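You operate a simulated robot arm through the tools that you are given. There is no shell and no other tool. Be economical: measure what you need, move in short steps, check, and stop when the job is done.

You run a simulated robot arm. Do the job below in one go: nothing can be reset, and whatever is moved stays where it is left.

TASK
Clamp the green-banded carton, press the green-grip lid on it and open the clamp.

The check looks at the end state, three seconds after you hand in, the way a careful person would. Anything else that was tipped, shoved, dropped, spilled or broken makes it a failure. Lids that push on must go on centred and level and be pressed home; caps that screw on are set level and turned clockwise until they are tight.

THE ROBOT
A 7-joint arm with a two-finger parallel gripper, fixed in place. Base frame: the origin is at the foot of the arm, x ahead of it, y to its left, z up; the work surface is at about z = 0.85. Lengths are in m, angles in degrees, forces in N, time in s.
With the tool pointing down near the work surface it reaches from about 0.3 to 0.7 m from the base axis. Its first joint turns from -66.0 to 66.0 degrees. Payload 1.57 kg.
The tool frame sits at the grasp point between the pads (the TCP): z along the fingers, y along the line on which they close. The tips reach 0.03 m beyond it. Largest opening 0.11 m; finger width 0.024, thickness 0.012; the body of the gripper, 0.048 by 0.112 m, starts 0.078 m behind the TCP.
Orientation is told as [roll, pitch, yaw] about the base's x, y, z axes, in that order, counted from this pose: with the fingers straight down and closing along the base's y, the tool's x points along the base's -x, its y along +y and its z along -z.

THE INTERFACE
- The arm moves only by the tool arm_command. Its argument "commands" is a list of rows, each an object (a shift or turn left out is 0, a gripper value left out holds the last) with "linear": the shift along the base's x, y, z in units of 400 mm (1.0 is 400 mm), a list of three; "turn": the turn, a rotation vector about the base's x, y, z in units of 180 degrees (1.0 is 180 degrees), a list of three. In form: [{"linear": [tx, ty, tz], "turn": [wx, wy, wz]}, ...]. A call has 1 to 10 rows; each row is the pose to reach, as a shift and turn from the pose commanded when the call began. "jaw" is the closure, from 0 (fully open) to 1 (shut), set as the call begins (left out, the last holds). A call with a number of a shift or a turn outside -1 to 1 is refused whole. A row lasts 0.2 s, in which the tool goes at most 0.05 m and 8.6 degrees; a call with a longer step from one row to the next is refused whole, and so is a gripper value outside its range. A pose out of reach is approached as far as the arm can. The call stops where the force on the tool passes 80 N (or 10 N more than at its start, if that is more) or the arm is blocked; 0.2 s more then pass. The fingers move at their own pace (about 0.108 m/s each) and stop on an object; they squeeze with about 27 N. The grip force told is the motor's: it shows also when the fingers shut on nothing. Time passes only in rows, and 0.2 s behind the last, so rows that repeat a pose let the fingers close. It gives the time, the measured TCP pose, the force on the tool (base axes), the opening and the grip force at its end, in the units of the frame above (readings bear some noise), and new pictures: "show" is both (left out), scene, wrist or none.
- Cameras (640 x 400 px; columns grow to the right, rows downward): "scene" is fixed at [0.1548, -0.3838, 1.4038]; the picture's right is [0.87, -0.50, 0.00], its down [-0.29, -0.51, -0.81] and it looks along [0.40, 0.70, -0.59] (base axes); focal length 323 px, centre (320, 200). "wrist" rides on the gripper at [-0.036, 0, -0.08] in the tool frame; the picture's right is [0.00, -1.00, 0.00], its down [0.97, 0.00, -0.24] and it looks along [0.24, 0.00, 0.97] (tool axes); focal length 218 px, centre (320, 200). There is no depth. A picture from a camera that has moved, and an enlarged one, comes with that camera's place and axes in the base frame and with its lens.
- enlarge(camera, box): a new picture of the part [left, top, right, bottom] of that camera's present view, enlarged. No time passes.
- sign_off(): hands the job in; it is judged then, once.

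Go step by step. Nothing tells you positions but the pictures and the camera data: compare them with the known pose of the tool, close in by small moves and look again before you grip or let go. The budget is 120 turns and 150 pictures, counting those below and the enlarged ones. Unless the task says otherwise, let go and move clear before handing in, and close with one line.

The tools are called after "Call:" as a command line: name --argument value ..., lists and objects as JSON in quotes. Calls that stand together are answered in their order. arm_command: Moves the arm, as the interface text tells. Its arguments: {"type":"object","properties":{"commands":{"type":"array","items":{"type":"object","properties":{"linear":{"type":"array","items":{"type":"number"}},"turn":{"type":"array","items":{"type":"number"}}}}},"jaw":{"type":"number"},"show":{"type":"string","enum":["both","scene","wrist","none"]}},"required":["commands"]} The other tools are called the same way: enlarge (camera, box) takes an enlarged picture of a part of a camera's view; sign_off () hands the job in.

At the start:

```text
clock: 0.0
tcp_pos: [0.3651, 0.1353, 1.177]
tcp_rot: [0.0, 0.0, 0.0]
force: [1.1, 0.4, 0.2]
gripper_width: 0.1101
grasp_force: 0.0
```

scene: 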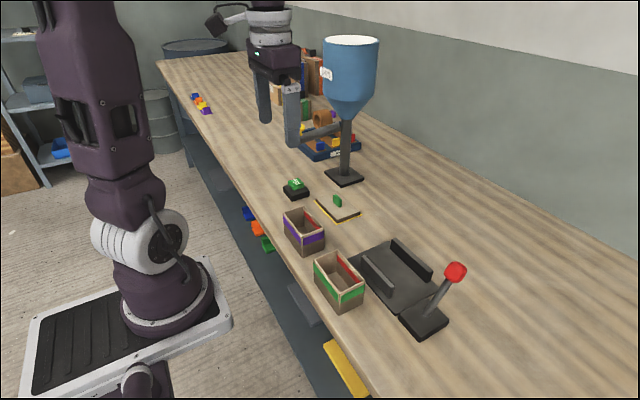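
wrist: 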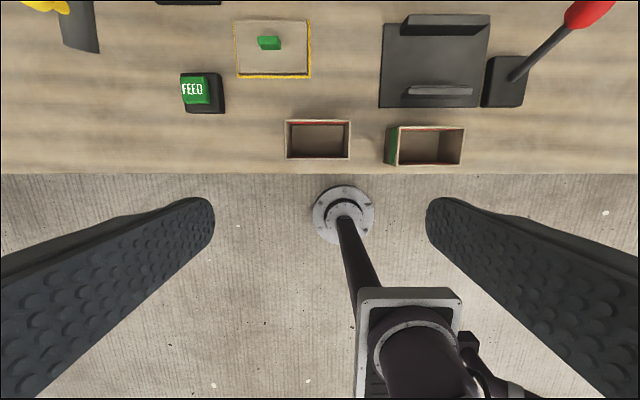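

I see two cartons (purple- and green-banded), a lid with a green grip, a clamp with a red-knobbed lever, and a feed button and hopper that I should leave alone. I'll look closer first.

Call:
enlarge --camera "scene" --box '[270, 170, 490, 350]'

Call:
enlarge --camera "wrist" --box '[170, 0, 630, 180]'

```text
2.22 times, centred on (380, 260) of scene
camera zoom: at [0.1548, -0.3838, 1.4038], right [0.87, -0.5, 0.0], down [-0.29, -0.51, -0.81], along [0.4, 0.7, -0.59], focal length 718 px, centre (187, 67)
```

zoom: 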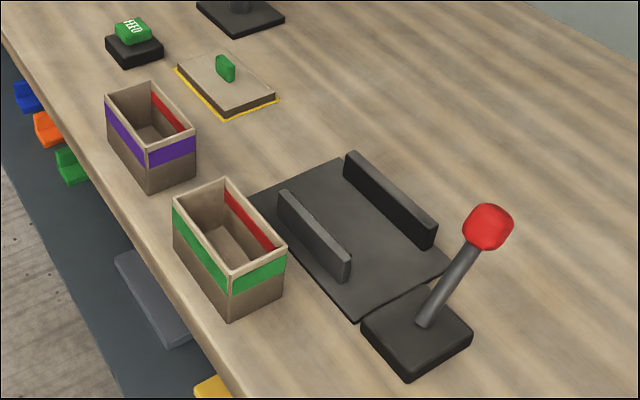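

```text
1.39 times, centred on (400, 90) of wrist
camera zoom: at [0.4014, 0.1376, 1.2567], right [0.0, -1.0, 0.0], down [-0.97, 0.0, 0.24], along [-0.24, 0.0, -0.97], focal length 304 px, centre (209, 353)
```

zoom: 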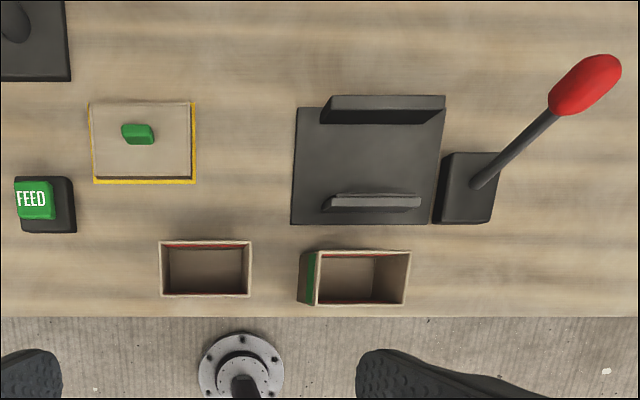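

Call:
arm_command --commands '[{"linear": [0.0525, -0.0925, -0.0285]}, {"linear": [0.105, -0.185, -0.057]}, {"linear": [0.1575, -0.2775, -0.0855]}, {"linear": [0.21, -0.37, -0.114]}, {"linear": [0.2625, -0.4625, -0.1425]}, {"linear": [0.2625, -0.4625, -0.1425]}]' --show "both"

```text
clock: 1.4
tcp_pos: [0.4716, -0.0499, 1.1183]
tcp_rot: [0.1, -0.1, 0.0]
force: [0.0, -0.7, -0.1]
gripper_width: 0.11
grasp_force: 0.1
camera wrist: at [0.5078, -0.0471, 1.1986], right [0.0, -1.0, 0.0], down [-0.97, 0.0, 0.24], along [-0.24, 0.0, -0.97], focal length 218 px, centre (320, 200)
```

scene: 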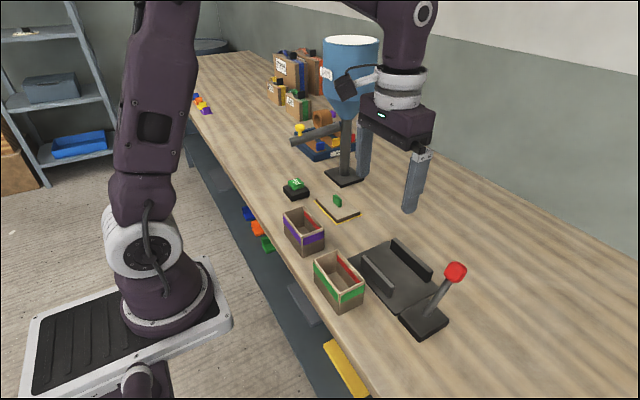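
wrist: 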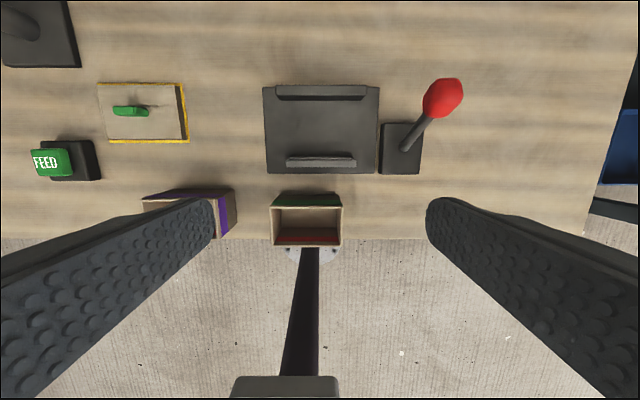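

Call:
enlarge --camera "wrist" --box '[250, 60, 490, 250]'

Call:
enlarge --camera "scene" --box '[340, 210, 480, 340]'

Call:
enlarge --camera "scene" --box '[270, 170, 380, 260]'

```text
2.11 times, centred on (370, 155) of wrist
camera zoom: at [0.5078, -0.0471, 1.1986], right [0.0, -1.0, 0.0], down [-0.97, 0.0, 0.24], along [-0.24, 0.0, -0.97], focal length 460 px, centre (215, 295)
```

zoom: 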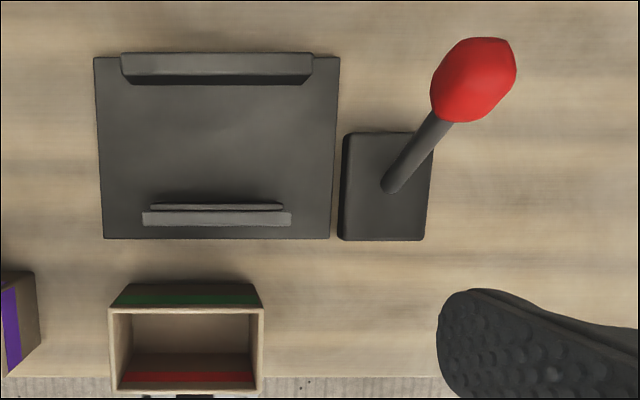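

```text
3.08 times, centred on (410, 275) of scene
camera zoom: at [0.1548, -0.3838, 1.4038], right [0.87, -0.5, 0.0], down [-0.29, -0.51, -0.81], along [0.4, 0.7, -0.59], focal length 994 px, centre (43, -31)
```

zoom: 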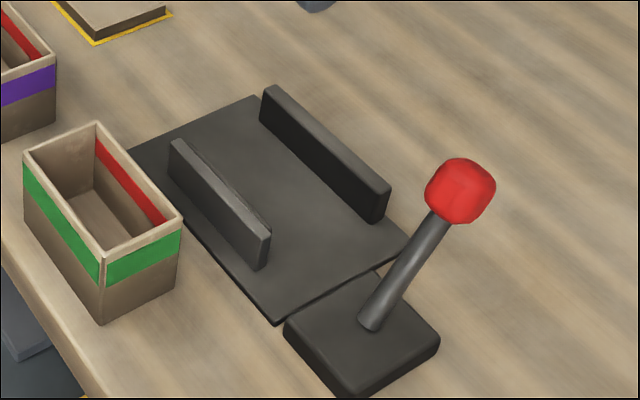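

```text
4.44 times, centred on (325, 215) of scene
camera zoom: at [0.1548, -0.3838, 1.4038], right [0.87, -0.5, 0.0], down [-0.29, -0.51, -0.81], along [0.4, 0.7, -0.59], focal length 1435 px, centre (298, 133)
```

zoom: 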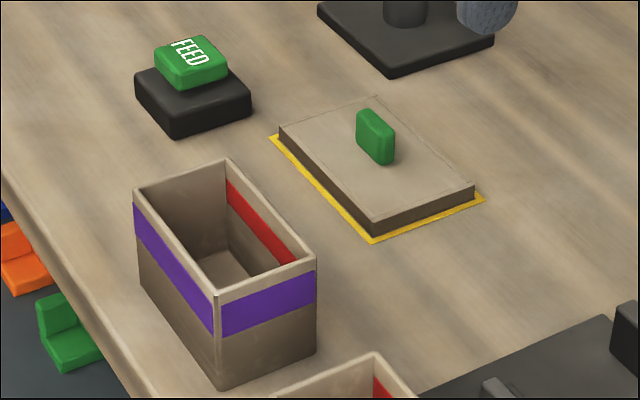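

Call:
arm_command --commands '[{"linear": [-0.02, 0.005, 0], "turn": [0, 0, 0.045]}, {"linear": [-0.04, 0.01, 0], "turn": [0, 0, 0.09]}, {"linear": [-0.06, 0.015, 0], "turn": [0, 0, 0.135]}, {"linear": [-0.08, 0.02, 0], "turn": [0, 0, 0.18]}, {"linear": [-0.1, 0.03, 0], "turn": [0, 0, 0.225]}, {"linear": [-0.12, 0.04, 0], "turn": [0, 0, 0.27]}, {"linear": [-0.14, 0.045, 0], "turn": [0, 0, 0.315]}, {"linear": [-0.16, 0.05, 0], "turn": [0, 0, 0.36]}, {"linear": [-0.17, 0.0523, 0], "turn": [0, 0, 0.405]}, {"linear": [-0.1765, 0.0523, 0], "turn": [0, 0, 0.45]}]' --show "none"

```text
clock: 3.6
tcp_pos: [0.3986, -0.028, 1.1189]
tcp_rot: [-0.1, 0.1, 81.0]
force: [-0.8, -0.1, 0.9]
gripper_width: 0.1103
grasp_force: 0.1
```

Rotation went fine; I'll finish the yaw to 90° and descend to about z = 1.04 with the jaws partly closed, then look.

Call:
arm_command --commands '[{"linear": [0, 0, -0.06], "turn": [0, 0, 0.025]}, {"linear": [0.003, 0, -0.13], "turn": [0, 0, 0.05]}, {"linear": [0.005, -0.002, -0.2], "turn": [0, 0, 0.05]}, {"linear": [0.005, -0.002, -0.2], "turn": [0, 0, 0.05]}]' --jaw 0.2

```text
clock: 4.6
tcp_pos: [0.402, -0.0284, 1.0404]
tcp_rot: [-0.1, 0.0, 90.1]
force: [0.0, -0.2, 0.4]
gripper_width: 0.0878
grasp_force: 0.1
camera wrist: at [0.4026, 0.0087, 1.1197], right [1.0, 0.0, 0.0], down [0.0, -0.97, 0.24], along [0.0, -0.24, -0.97], focal length 218 px, centre (320, 200)
```

scene: 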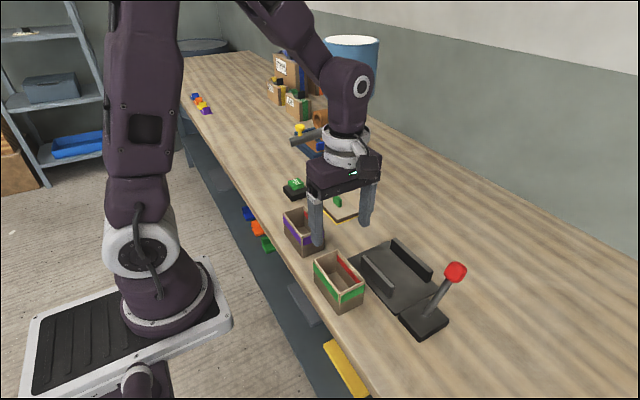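
wrist: 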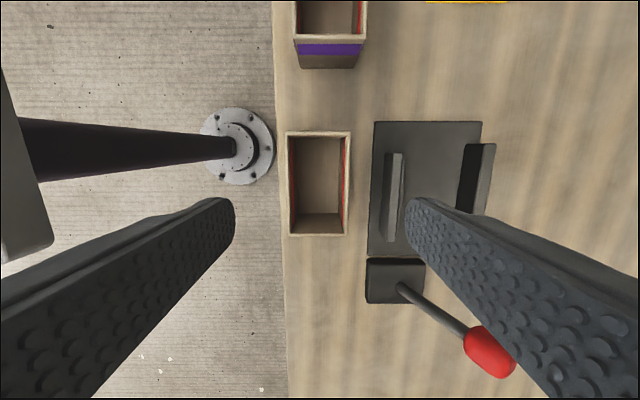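

The gripper is aligned over the carton (centre ≈ 0.401, -0.028). Next I descend and check before gripping.

Call:
arm_command --commands '[{"linear": [0, 0, -0.08]}, {"linear": [-0.001, 0, -0.16]}, {"linear": [-0.001, 0, -0.24]}, {"linear": [-0.001, 0, -0.308]}, {"linear": [-0.001, 0, -0.308]}]'

Call:
enlarge --camera "scene" --box '[260, 180, 480, 340]'

```text
clock: 5.8
tcp_pos: [0.3988, -0.0271, 0.9177]
tcp_rot: [0.0, -0.1, 89.9]
force: [-0.6, -0.4, 0.3]
gripper_width: 0.0882
grasp_force: 0.0
camera wrist: at [0.3995, 0.0101, 0.9974], right [1.0, 0.0, 0.0], down [0.0, -0.97, 0.24], along [0.0, -0.24, -0.97], focal length 218 px, centre (320, 200)
```

scene: 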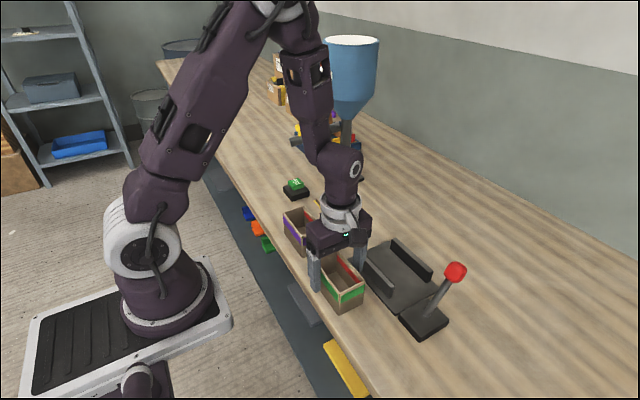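
wrist: 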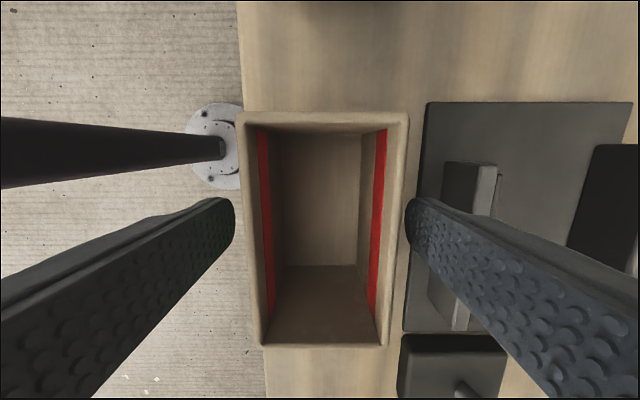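

```text
2.50 times, centred on (370, 260) of scene
camera zoom: at [0.1548, -0.3838, 1.4038], right [0.87, -0.5, 0.0], down [-0.29, -0.51, -0.81], along [0.4, 0.7, -0.59], focal length 807 px, centre (195, 50)
```

zoom: 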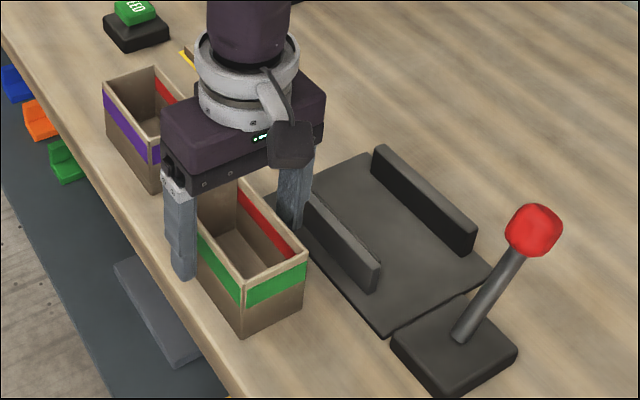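

Fingers straddle the rim cleanly, so I close the jaws.

Call:
arm_command --commands '[{}, {}, {}, {}]' --jaw 1 --show "wrist"

```text
clock: 6.8
tcp_pos: [0.3995, -0.0275, 0.9186]
tcp_rot: [0.0, -0.1, 89.9]
force: [-0.1, 0.3, 1.1]
gripper_width: 0.0589
grasp_force: 27.1
camera wrist: at [0.3995, 0.0101, 0.9978], right [1.0, 0.0, 0.0], down [0.0, -0.97, 0.24], along [0.0, -0.24, -0.97], focal length 218 px, centre (320, 200)
```

wrist: 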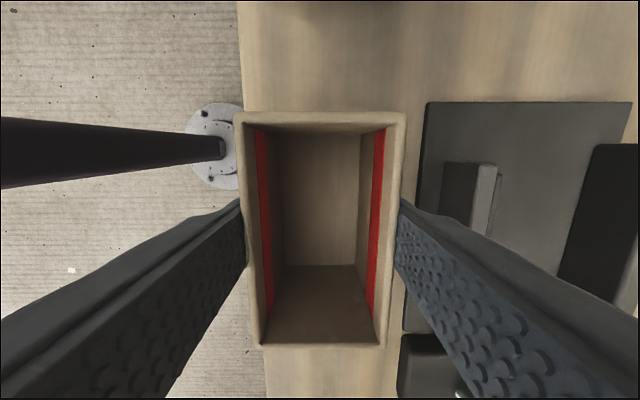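

Call:
arm_command --commands '[{"linear": [0, 0, 0.1]}, {"linear": [0, 0, 0.2]}, {"linear": [0.1, -0.02, 0.2]}, {"linear": [0.2, -0.04, 0.2]}, {"linear": [0.29, -0.049, 0.2]}, {"linear": [0.3425, -0.049, 0.2]}, {"linear": [0.3425, -0.049, 0.2]}]'

Call:
enlarge --camera "scene" --box '[300, 160, 480, 340]'

```text
clock: 8.4
tcp_pos: [0.5382, -0.0472, 0.9945]
tcp_rot: [0.0, 0.0, 90.0]
force: [-0.5, -0.4, 0.5]
gripper_width: 0.0
grasp_force: 21.5
camera wrist: at [0.5381, -0.0108, 1.075], right [1.0, 0.0, 0.0], down [0.0, -0.97, 0.24], along [0.0, -0.24, -0.97], focal length 218 px, centre (320, 200)
```

scene: 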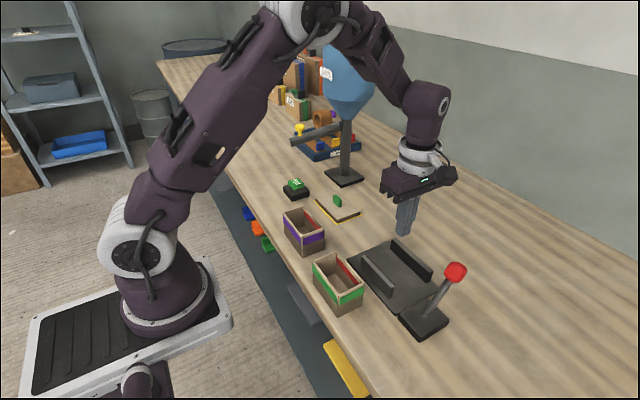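
wrist: 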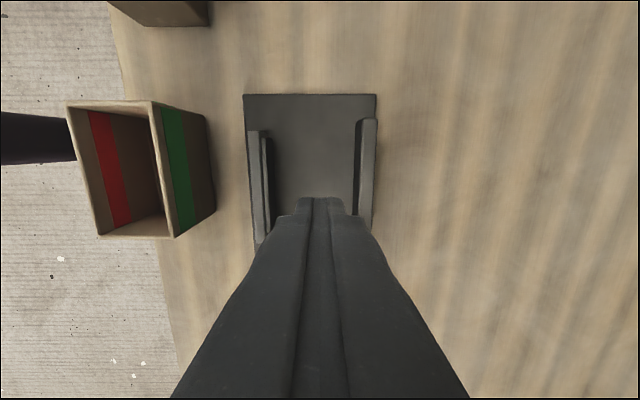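

```text
2.22 times, centred on (390, 250) of scene
camera zoom: at [0.1548, -0.3838, 1.4038], right [0.87, -0.5, 0.0], down [-0.29, -0.51, -0.81], along [0.4, 0.7, -0.59], focal length 718 px, centre (164, 89)
```

zoom: 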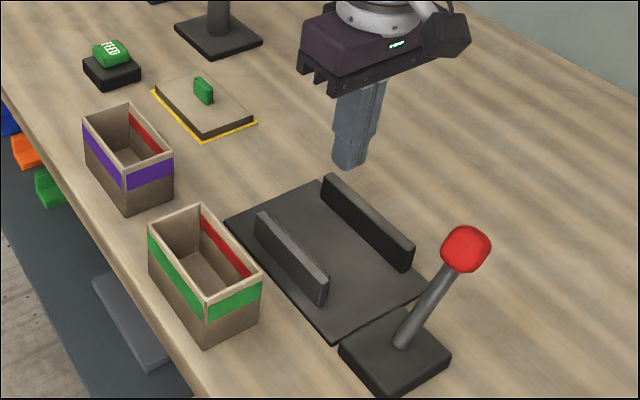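

The carton slipped out of the shallow grip during the lift; it still stands upright, shifted a few mm. I'll regrip along its long axis (yaw 0), deeper, which also keeps the fingers out of the clamp jaws.

Call:
arm_command --commands '[{"linear": [-0.03, 0, 0.06], "turn": [0, 0, -0.045]}, {"linear": [-0.07, 0.005, 0.12], "turn": [0, 0, -0.09]}, {"linear": [-0.11, 0.01, 0.12], "turn": [0, 0, -0.135]}, {"linear": [-0.15, 0.015, 0.12], "turn": [0, 0, -0.18]}, {"linear": [-0.19, 0.02, 0.12], "turn": [0, 0, -0.225]}, {"linear": [-0.23, 0.025, 0.12], "turn": [0, 0, -0.27]}, {"linear": [-0.27, 0.03, 0.12], "turn": [0, 0, -0.315]}, {"linear": [-0.31, 0.035, 0.12], "turn": [0, 0, -0.36]}, {"linear": [-0.34, 0.04, 0.12], "turn": [0, 0, -0.405]}, {"linear": [-0.35, 0.042, 0.12], "turn": [0, 0, -0.45]}]' --jaw 0 --show "none"

Call:
arm_command --commands '[{"turn": [0, 0, -0.025]}, {"turn": [0, 0, -0.05]}, {"turn": [0, 0, -0.05]}]'

Call:
enlarge --camera "scene" --box '[270, 200, 400, 330]'

```text
clock: 10.6
tcp_pos: [0.3982, -0.0317, 1.0441]
tcp_rot: [-0.1, 0.0, 8.8]
force: [-0.2, -0.2, -0.1]
gripper_width: 0.1098
grasp_force: 0.2
```

```text
clock: 11.4
tcp_pos: [0.3985, -0.0327, 1.0455]
tcp_rot: [0.0, 0.0, 0.0]
force: [-0.2, -0.2, 0.0]
gripper_width: 0.11
grasp_force: 0.1
camera wrist: at [0.4346, -0.0306, 1.1249], right [0.0, -1.0, 0.0], down [-0.97, 0.0, 0.24], along [-0.24, 0.0, -0.97], focal length 218 px, centre (320, 200)
```

scene: 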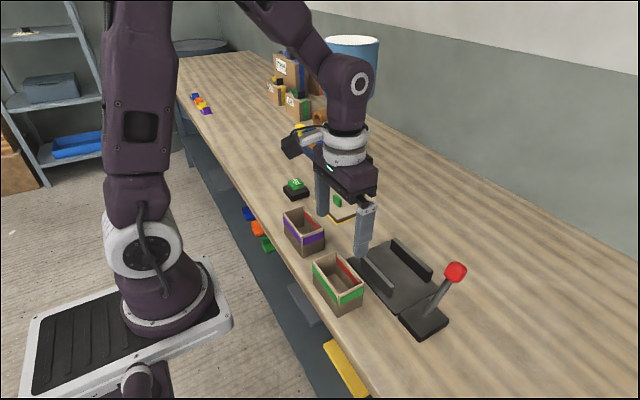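
wrist: 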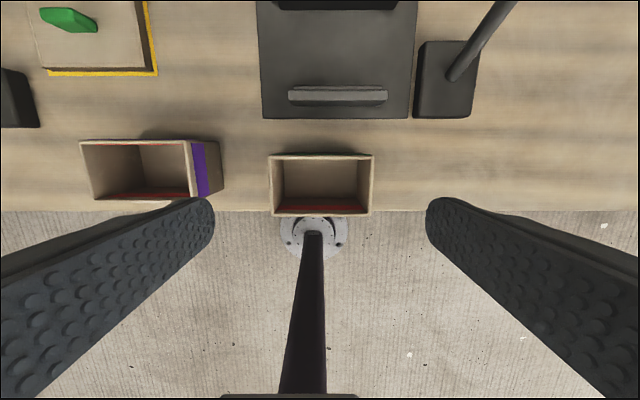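

```text
3.08 times, centred on (335, 265) of scene
camera zoom: at [0.1548, -0.3838, 1.4038], right [0.87, -0.5, 0.0], down [-0.29, -0.51, -0.81], along [0.4, 0.7, -0.59], focal length 994 px, centre (274, 0)
```

zoom: 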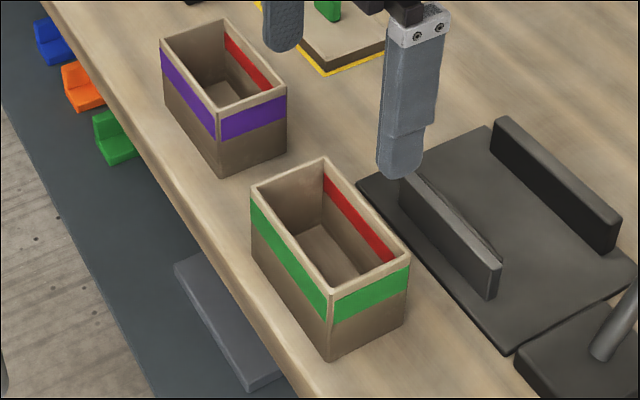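

Gripper is centred over the carton (≈0.398, -0.032). I descend to just above the rim and check finger clearance.

Call:
arm_command --commands '[{"linear": [0, 0, -0.1]}, {"linear": [0, 0, -0.2]}, {"linear": [0, 0, -0.225]}, {"linear": [0, 0, -0.225]}]'

Call:
enlarge --camera "scene" --box '[270, 190, 410, 330]'

```text
clock: 12.4
tcp_pos: [0.3988, -0.0312, 0.9533]
tcp_rot: [0.0, 0.0, 0.1]
force: [0.3, -0.7, 1.2]
gripper_width: 0.11
grasp_force: 0.0
camera wrist: at [0.4353, -0.0297, 1.0337], right [0.0, -1.0, 0.0], down [-0.97, 0.0, 0.24], along [-0.24, 0.0, -0.97], focal length 218 px, centre (320, 200)
```

scene: 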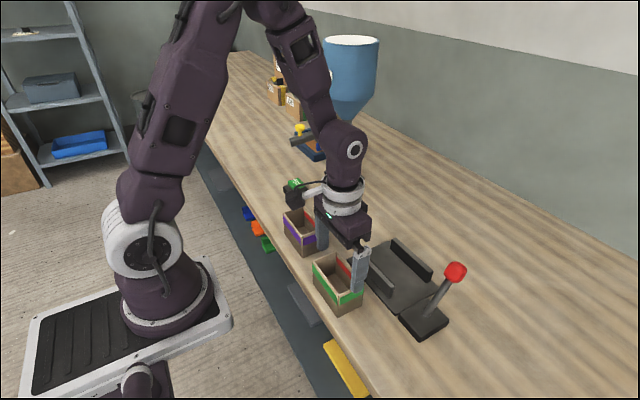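
wrist: 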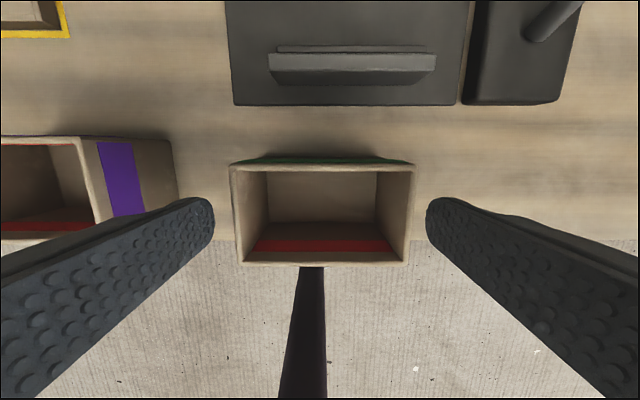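

```text
2.86 times, centred on (340, 260) of scene
camera zoom: at [0.1548, -0.3838, 1.4038], right [0.87, -0.5, 0.0], down [-0.29, -0.51, -0.81], along [0.4, 0.7, -0.59], focal length 923 px, centre (263, 29)
```

zoom: 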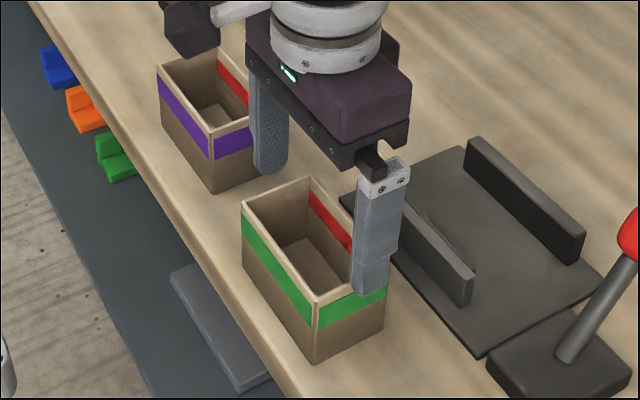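

Call:
arm_command --commands '[{"linear": [0, 0, -0.06]}, {"linear": [0, 0, -0.12]}, {"linear": [0, 0, -0.16]}, {"linear": [0, 0, -0.16]}]' --show "none"

Call:
arm_command --commands '[{}, {}, {}]' --jaw 1 --show "none"

Call:
arm_command --commands '[{"linear": [0, 0, 0.01]}, {"linear": [0, 0, 0.025]}, {"linear": [0, 0, 0.04]}, {"linear": [0, 0, 0.05]}]'

```text
clock: 13.4
tcp_pos: [0.398, -0.0297, 0.8883]
tcp_rot: [0.0, 0.0, 0.0]
force: [-0.8, -0.4, 0.4]
gripper_width: 0.11
grasp_force: 0.0
```

```text
clock: 14.2
tcp_pos: [0.3979, -0.0299, 0.8892]
tcp_rot: [0.0, 0.0, 0.1]
force: [-0.5, -0.1, -0.1]
gripper_width: 0.0993
grasp_force: 27.2
```

```text
clock: 15.2
tcp_pos: [0.3977, -0.0302, 0.9111]
tcp_rot: [0.0, 0.1, 0.0]
force: [-0.3, 1.1, -0.3]
gripper_width: 0.0993
grasp_force: 27.5
camera wrist: at [0.4343, -0.0295, 0.9904], right [0.0, -1.0, 0.0], down [-0.97, 0.0, 0.24], along [-0.24, 0.0, -0.97], focal length 218 px, centre (320, 200)
```

scene: 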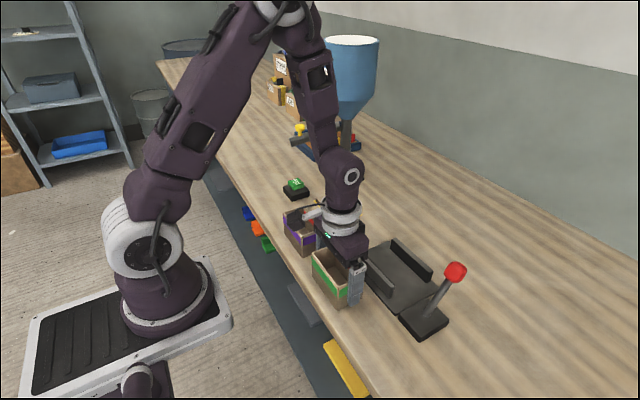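
wrist: 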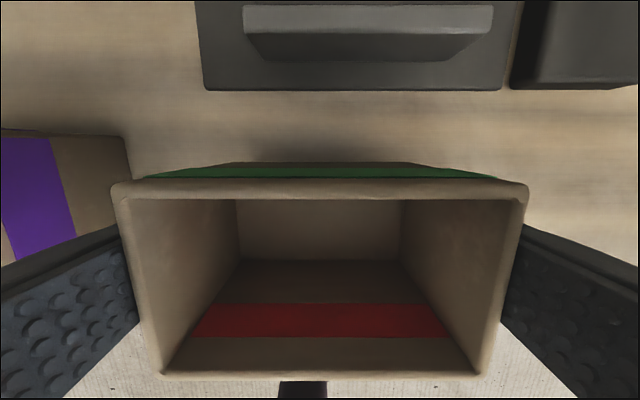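

The carton is rising with the gripper this time. I continue slowly.

Call:
arm_command --commands '[{"linear": [0, 0, 0.02]}, {"linear": [0, 0, 0.045]}, {"linear": [0, 0, 0.07]}, {"linear": [0, 0, 0.095]}, {"linear": [0, 0, 0.115]}, {"linear": [0, 0, 0.125]}, {"linear": [0, 0, 0.125]}]' --show "wrist"

```text
clock: 16.8
tcp_pos: [0.3984, -0.0316, 0.96]
tcp_rot: [0.0, 0.0, 0.0]
force: [-0.1, -0.7, -0.2]
gripper_width: 0.0992
grasp_force: 26.8
camera wrist: at [0.4345, -0.0301, 1.0404], right [0.0, -1.0, 0.0], down [-0.97, 0.0, 0.24], along [-0.24, 0.0, -0.97], focal length 218 px, centre (320, 200)
```

wrist: 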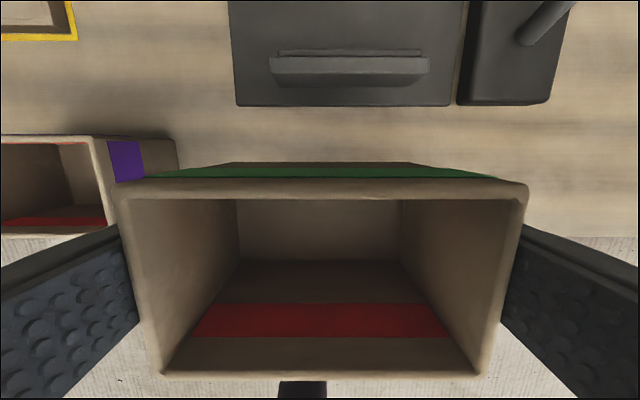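

Call:
arm_command --commands '[{"linear": [0.03, 0, 0]}, {"linear": [0.08, -0.01, 0]}, {"linear": [0.13, -0.02, 0]}, {"linear": [0.18, -0.03, 0]}, {"linear": [0.23, -0.04, 0]}, {"linear": [0.28, -0.045, 0]}, {"linear": [0.33, -0.045, 0]}, {"linear": [0.355, -0.045, 0]}, {"linear": [0.355, -0.045, 0]}]'

Call:
enlarge --camera "scene" --box '[320, 190, 480, 340]'

```text
clock: 18.8
tcp_pos: [0.5393, -0.0513, 0.9616]
tcp_rot: [0.0, -0.1, -0.1]
force: [0.4, 0.0, -0.1]
gripper_width: 0.0992
grasp_force: 26.8
camera wrist: at [0.5761, -0.049, 1.0413], right [0.0, -1.0, 0.0], down [-0.97, 0.0, 0.24], along [-0.24, 0.0, -0.97], focal length 218 px, centre (320, 200)
```

scene: 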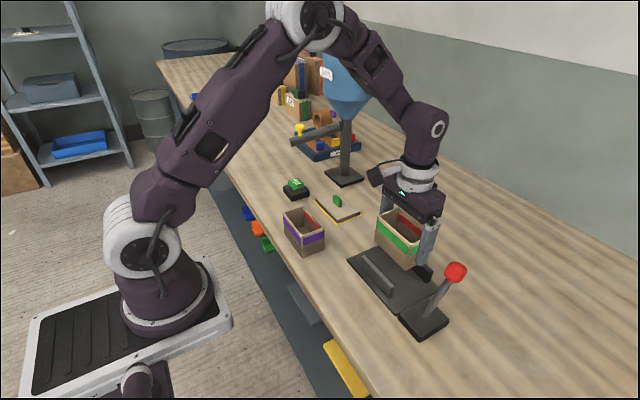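
wrist: 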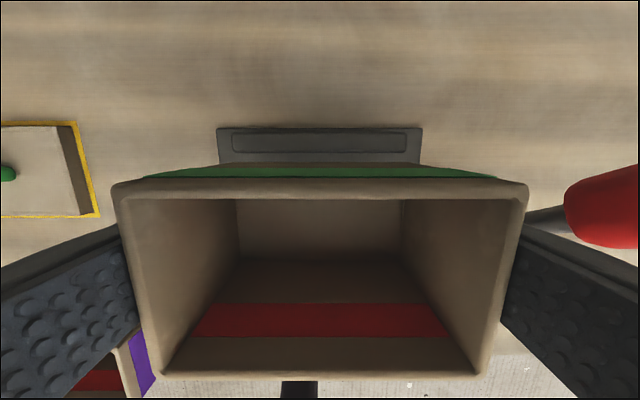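

```text
2.67 times, centred on (400, 265) of scene
camera zoom: at [0.1548, -0.3838, 1.4038], right [0.87, -0.5, 0.0], down [-0.29, -0.51, -0.81], along [0.4, 0.7, -0.59], focal length 861 px, centre (107, 27)
```

zoom: 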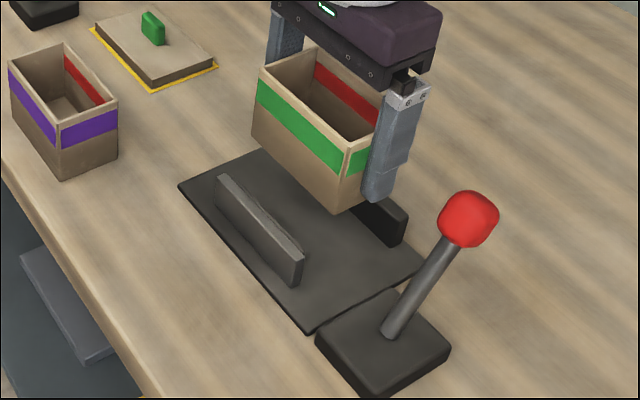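

Back jaw and carton are centred on each other. I lower the carton with 3 mm more clearance to the rear jaw.

Call:
arm_command --commands '[{"linear": [-0.0075, 0, -0.03]}, {"linear": [-0.0075, 0, -0.07]}, {"linear": [-0.0075, 0, -0.11]}, {"linear": [-0.0075, 0, -0.135]}, {"linear": [-0.0075, 0, -0.135]}]'

Call:
enlarge --camera "scene" --box '[320, 190, 480, 340]'

```text
clock: 20.0
tcp_pos: [0.5347, -0.0507, 0.9071]
tcp_rot: [0.0, -0.1, 0.0]
force: [0.0, -0.7, -1.4]
gripper_width: 0.0993
grasp_force: 26.9
camera wrist: at [0.5728, -0.0484, 0.9861], right [0.0, -1.0, 0.0], down [-0.97, 0.0, 0.24], along [-0.24, 0.0, -0.97], focal length 218 px, centre (320, 200)
```

scene: 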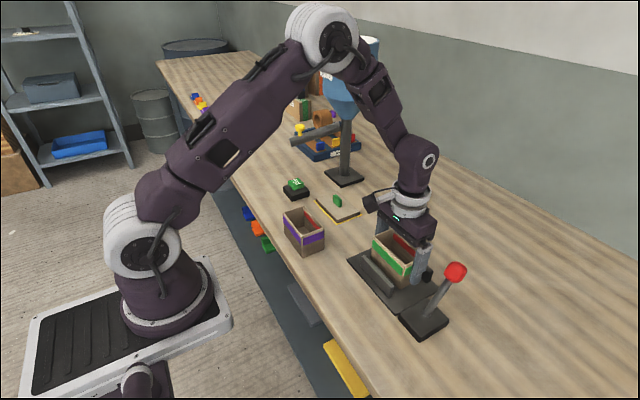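
wrist: 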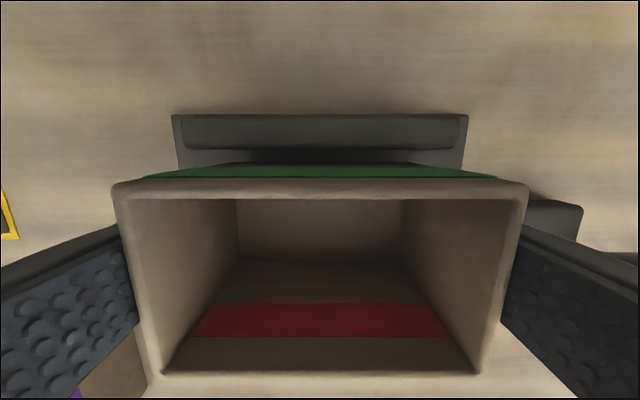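

```text
2.67 times, centred on (400, 265) of scene
camera zoom: at [0.1548, -0.3838, 1.4038], right [0.87, -0.5, 0.0], down [-0.29, -0.51, -0.81], along [0.4, 0.7, -0.59], focal length 861 px, centre (107, 27)
```

zoom: 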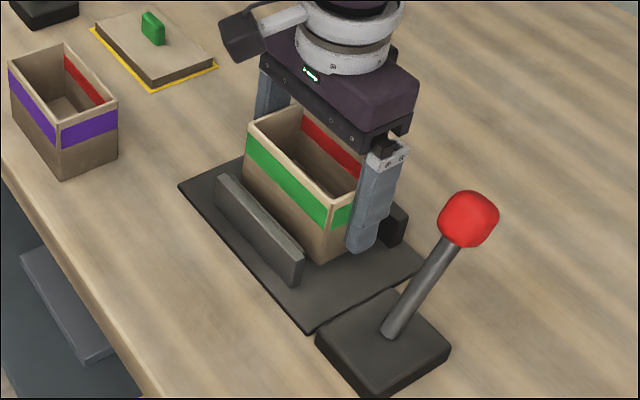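

Call:
arm_command --commands '[{"linear": [0, 0, -0.006]}, {"linear": [0, 0, -0.012]}, {"linear": [0, 0, -0.012]}]' --show "none"

Call:
arm_command --commands '[{"linear": [0, 0, -0.005]}, {"linear": [0, 0, -0.005]}]' --show "none"

```text
clock: 20.8
tcp_pos: [0.5369, -0.0488, 0.9016]
tcp_rot: [0.0, 0.0, 0.0]
force: [0.2, -0.2, -0.3]
gripper_width: 0.0992
grasp_force: 27.1
```

```text
clock: 21.4
tcp_pos: [0.5381, -0.0489, 0.8999]
tcp_rot: [0.0, 0.1, 0.0]
force: [0.6, -0.9, -0.8]
gripper_width: 0.0993
grasp_force: 27.0
```

Call:
arm_command --commands '[{"linear": [0, 0, -0.004]}, {"linear": [0, 0, -0.004]}]' --show "none"

Call:
arm_command --commands '[{"linear": [0, 0, -0.004]}, {"linear": [0, 0, -0.004]}]'

Call:
enlarge --camera "scene" --box '[340, 210, 460, 320]'

```text
clock: 22.0
tcp_pos: [0.5367, -0.0504, 0.8994]
tcp_rot: [0.0, 0.0, 0.1]
force: [0.4, 0.0, 0.1]
gripper_width: 0.0993
grasp_force: 27.1
```

```text
clock: 22.6
tcp_pos: [0.5364, -0.049, 0.896]
tcp_rot: [0.0, 0.0, 0.0]
force: [-0.7, 0.3, -0.6]
gripper_width: 0.0992
grasp_force: 27.3
camera wrist: at [0.5735, -0.0478, 0.9762], right [0.0, -1.0, 0.0], down [-0.97, 0.0, 0.24], along [-0.24, 0.0, -0.97], focal length 218 px, centre (320, 200)
```

scene: 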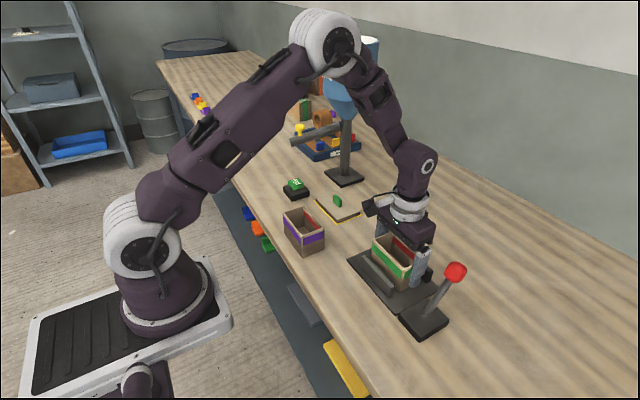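
wrist: 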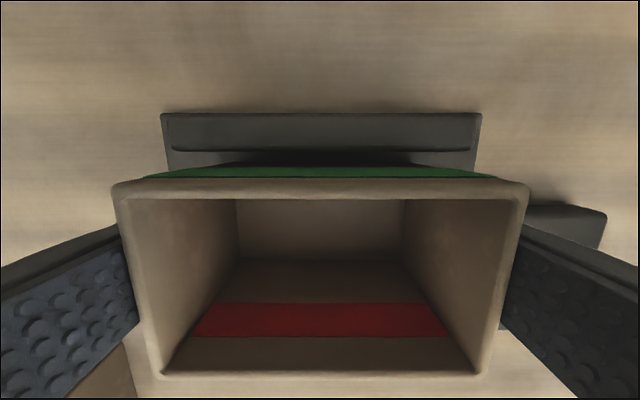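

```text
3.64 times, centred on (400, 265) of scene
camera zoom: at [0.1548, -0.3838, 1.4038], right [0.87, -0.5, 0.0], down [-0.29, -0.51, -0.81], along [0.4, 0.7, -0.59], focal length 1174 px, centre (29, -36)
```

zoom: 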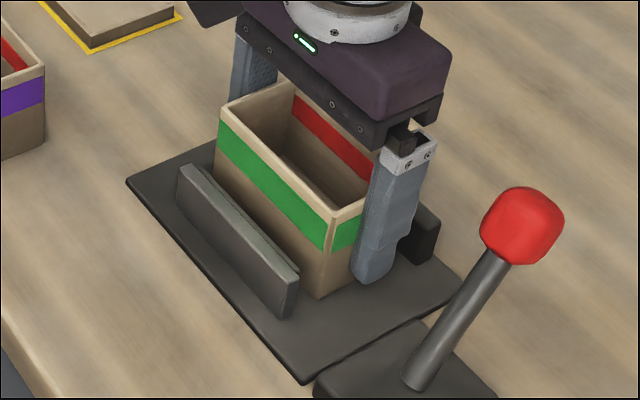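

Call:
arm_command --commands '[{"linear": [0, 0, -0.004]}, {"linear": [0, 0, -0.004]}]' --show "none"

Call:
arm_command --commands '[{"linear": [0, 0, -0.004]}, {"linear": [0, 0, -0.004]}]' --show "none"

Call:
arm_command --commands '[{"linear": [0, 0, -0.003]}, {"linear": [0, 0, -0.003]}]' --show "none"

```text
clock: 23.2
tcp_pos: [0.5368, -0.0496, 0.8954]
tcp_rot: [-0.1, -0.1, 0.1]
force: [-3.3, 1.0, 16.0]
gripper_width: 0.0994
grasp_force: 27.0
```

```text
clock: 23.8
tcp_pos: [0.5373, -0.0497, 0.8941]
tcp_rot: [0.0, -0.1, 0.0]
force: [-3.0, 1.8, 26.0]
gripper_width: 0.0993
grasp_force: 26.8
```

```text
clock: 24.4
tcp_pos: [0.5379, -0.0495, 0.8918]
tcp_rot: [0.1, -0.1, 0.0]
force: [2.6, 0.2, 25.0]
gripper_width: 0.0992
grasp_force: 26.8
```

The carton is seated on the clamp plate (contact force seen). I open and rise.

Call:
arm_command --commands '[{"linear": [0, 0, 0.006]}, {"linear": [0, 0, 0.006]}]' --jaw 0 --show "none"

Call:
arm_command --commands '[{"linear": [0, 0, 0.05]}, {"linear": [0, 0, 0.13]}, {"linear": [0, 0, 0.23]}, {"linear": [0, 0, 0.33]}, {"linear": [-0.05, -0.05, 0.43]}, {"linear": [-0.05, -0.1, 0.5]}, {"linear": [-0.05, -0.1, 0.5]}]'

Call:
enlarge --camera "wrist" --box '[200, 60, 440, 240]'

Call:
enlarge --camera "scene" --box '[340, 210, 480, 340]'

```text
clock: 25.0
tcp_pos: [0.5365, -0.0503, 0.8942]
tcp_rot: [-0.1, 0.1, 0.0]
force: [-0.3, -0.2, 0.4]
gripper_width: 0.1103
grasp_force: 0.1
```

```text
clock: 26.6
tcp_pos: [0.5159, -0.0911, 1.0945]
tcp_rot: [0.0, 0.0, 0.0]
force: [0.1, 0.2, -0.2]
gripper_width: 0.1101
grasp_force: 0.1
camera wrist: at [0.5517, -0.0902, 1.1744], right [0.0, -1.0, 0.0], down [-0.97, 0.0, 0.24], along [-0.24, 0.0, -0.97], focal length 218 px, centre (320, 200)
```

scene: 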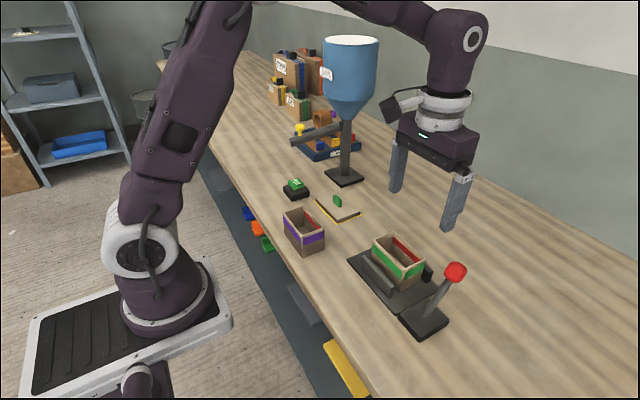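
wrist: 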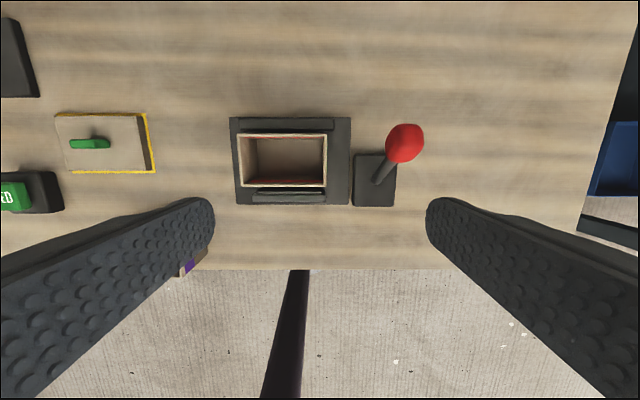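

```text
2.22 times, centred on (320, 150) of wrist
camera zoom: at [0.5517, -0.0902, 1.1744], right [0.0, -1.0, 0.0], down [-0.97, 0.0, 0.24], along [-0.24, 0.0, -0.97], focal length 485 px, centre (320, 311)
```

zoom: 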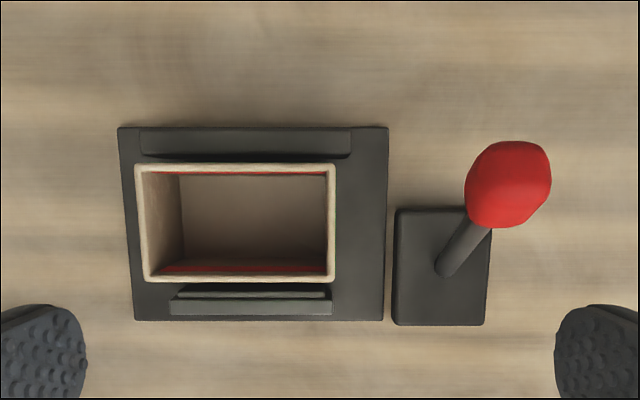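

```text
3.08 times, centred on (410, 275) of scene
camera zoom: at [0.1548, -0.3838, 1.4038], right [0.87, -0.5, 0.0], down [-0.29, -0.51, -0.81], along [0.4, 0.7, -0.59], focal length 994 px, centre (43, -31)
```

zoom: 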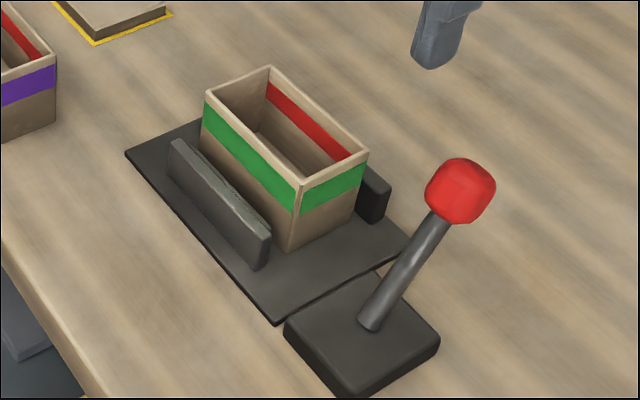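

The carton stands straight between the jaws. The lever leans to +x (knob ≈ 0.554, -0.168, 0.966, pivot x ≈ 0.505), so I'll go behind it with shut fingers and push it toward -x.

Call:
arm_command --commands '[{"linear": [0.08, -0.06, 0]}, {"linear": [0.16, -0.12, 0]}, {"linear": [0.235, -0.1925, 0]}, {"linear": [0.235, -0.1925, -0.1]}, {"linear": [0.235, -0.1925, -0.2]}, {"linear": [0.235, -0.1925, -0.274]}, {"linear": [0.235, -0.1925, -0.274]}]' --jaw 1

Call:
enlarge --camera "scene" --box '[360, 190, 540, 340]'

```text
clock: 28.2
tcp_pos: [0.6103, -0.1678, 0.9842]
tcp_rot: [0.0, 0.1, 0.1]
force: [-0.9, 0.2, -0.2]
gripper_width: 0.0002
grasp_force: 21.3
camera wrist: at [0.6466, -0.1656, 1.0644], right [0.0, -1.0, 0.0], down [-0.97, 0.0, 0.24], along [-0.24, 0.0, -0.97], focal length 218 px, centre (320, 200)
```

scene: 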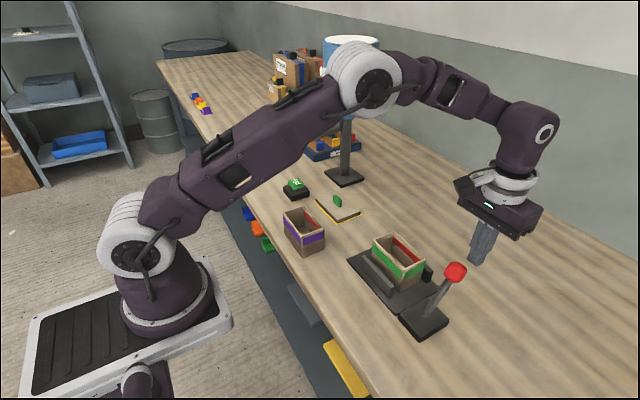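
wrist: 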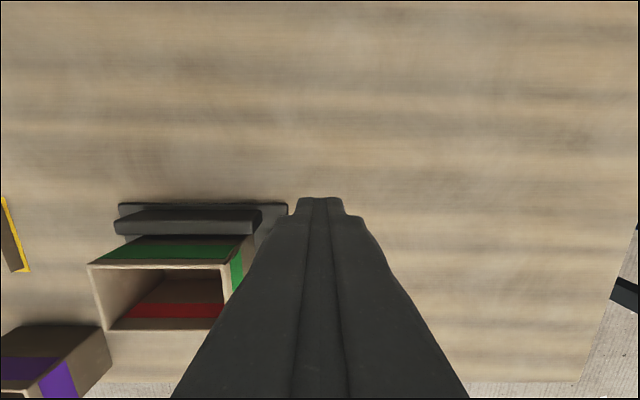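

```text
2.67 times, centred on (450, 265) of scene
camera zoom: at [0.1548, -0.3838, 1.4038], right [0.87, -0.5, 0.0], down [-0.29, -0.51, -0.81], along [0.4, 0.7, -0.59], focal length 861 px, centre (-27, 27)
```

zoom: 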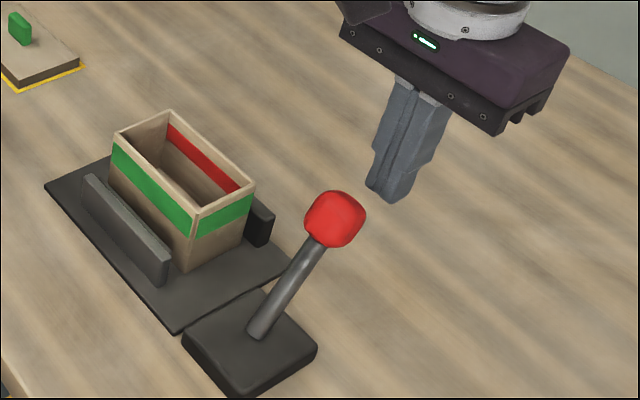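

Fingers are behind the knob. I lower them slightly and push toward -x.

Call:
arm_command --commands '[{"linear": [-0.03, 0, -0.02]}, {"linear": [-0.06, 0, -0.02]}, {"linear": [-0.09, 0, -0.02]}, {"linear": [-0.12, 0, -0.02]}, {"linear": [-0.15, 0, -0.02]}, {"linear": [-0.15, 0, -0.02]}]' --show "scene"

Call:
enlarge --camera "scene" --box '[340, 190, 500, 340]'

```text
clock: 29.6
tcp_pos: [0.5548, -0.1675, 0.982]
tcp_rot: [-0.4, -0.9, 0.0]
force: [22.0, -1.6, 65.7]
gripper_width: 0.0001
grasp_force: 21.4
```

scene: 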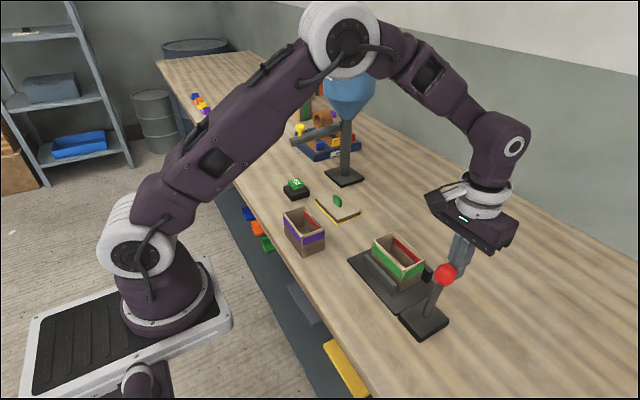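

```text
2.67 times, centred on (420, 265) of scene
camera zoom: at [0.1542, -0.3835, 1.4039], right [0.87, -0.5, 0.0], down [-0.29, -0.51, -0.81], along [0.4, 0.7, -0.59], focal length 861 px, centre (53, 27)
```

zoom: 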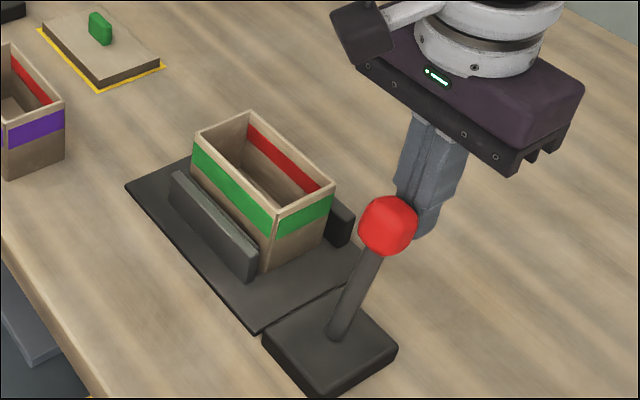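

The lever is turning and drags the fingers up as the knob rises. I'll follow with a slight lift and keep pushing.

Call:
arm_command --commands '[{"linear": [0.005, 0, 0.025]}, {"linear": [-0.02, 0, 0.035]}, {"linear": [-0.045, 0, 0.04]}, {"linear": [-0.07, 0, 0.04]}, {"linear": [-0.095, 0, 0.035]}, {"linear": [-0.095, 0, 0.035]}]' --show "scene"

Call:
enlarge --camera "scene" --box '[340, 190, 500, 340]'

```text
clock: 31.0
tcp_pos: [0.5133, -0.167, 0.9914]
tcp_rot: [0.0, 0.0, 0.1]
force: [0.4, -0.6, -0.3]
gripper_width: 0.0
grasp_force: 21.2
```

scene: 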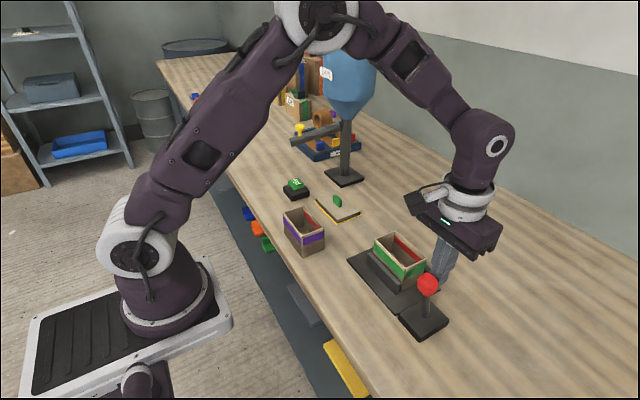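

```text
2.67 times, centred on (420, 265) of scene
camera zoom: at [0.1548, -0.3838, 1.4038], right [0.87, -0.5, 0.0], down [-0.29, -0.51, -0.81], along [0.4, 0.7, -0.59], focal length 861 px, centre (53, 27)
```

zoom: 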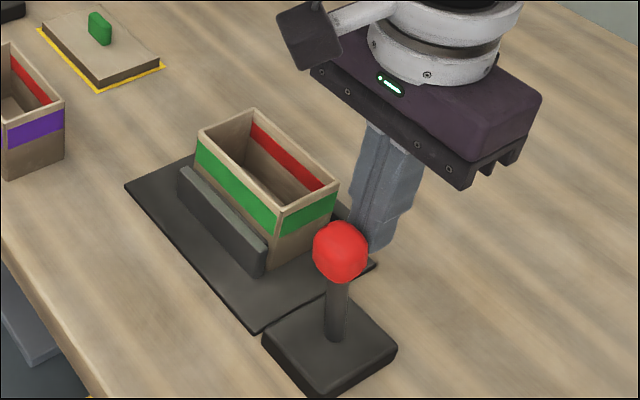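

The front jaw is closing on the carton. I keep pushing until the lever stops.

Call:
arm_command --commands '[{"linear": [-0.02, 0, -0.005]}, {"linear": [-0.04, 0, -0.015]}, {"linear": [-0.06, 0, -0.025]}, {"linear": [-0.06, 0, -0.025]}]' --show "scene"

Call:
enlarge --camera "scene" --box '[340, 190, 500, 340]'

```text
clock: 32.0
tcp_pos: [0.4995, -0.1653, 0.9832]
tcp_rot: [-0.3, -1.5, 0.2]
force: [58.9, 8.5, 22.3]
gripper_width: 0.0001
grasp_force: 21.7
```

scene: 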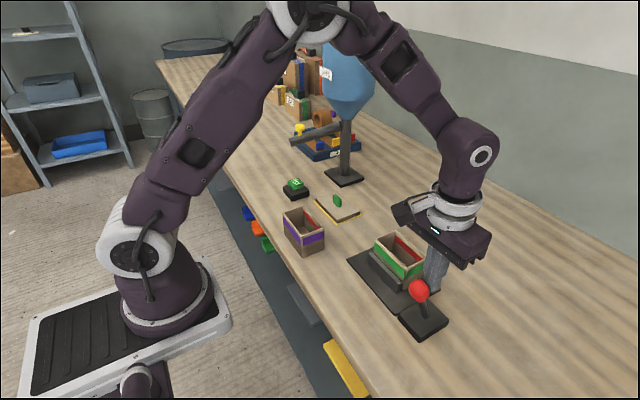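

```text
2.67 times, centred on (420, 265) of scene
camera zoom: at [0.1561, -0.3834, 1.4037], right [0.87, -0.5, 0.0], down [-0.3, -0.51, -0.81], along [0.4, 0.7, -0.59], focal length 861 px, centre (53, 27)
```

zoom: 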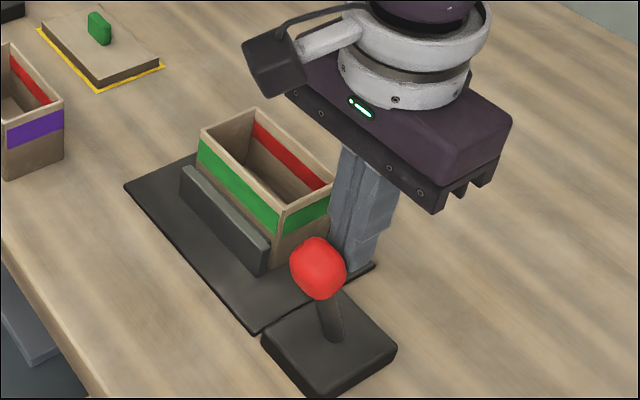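

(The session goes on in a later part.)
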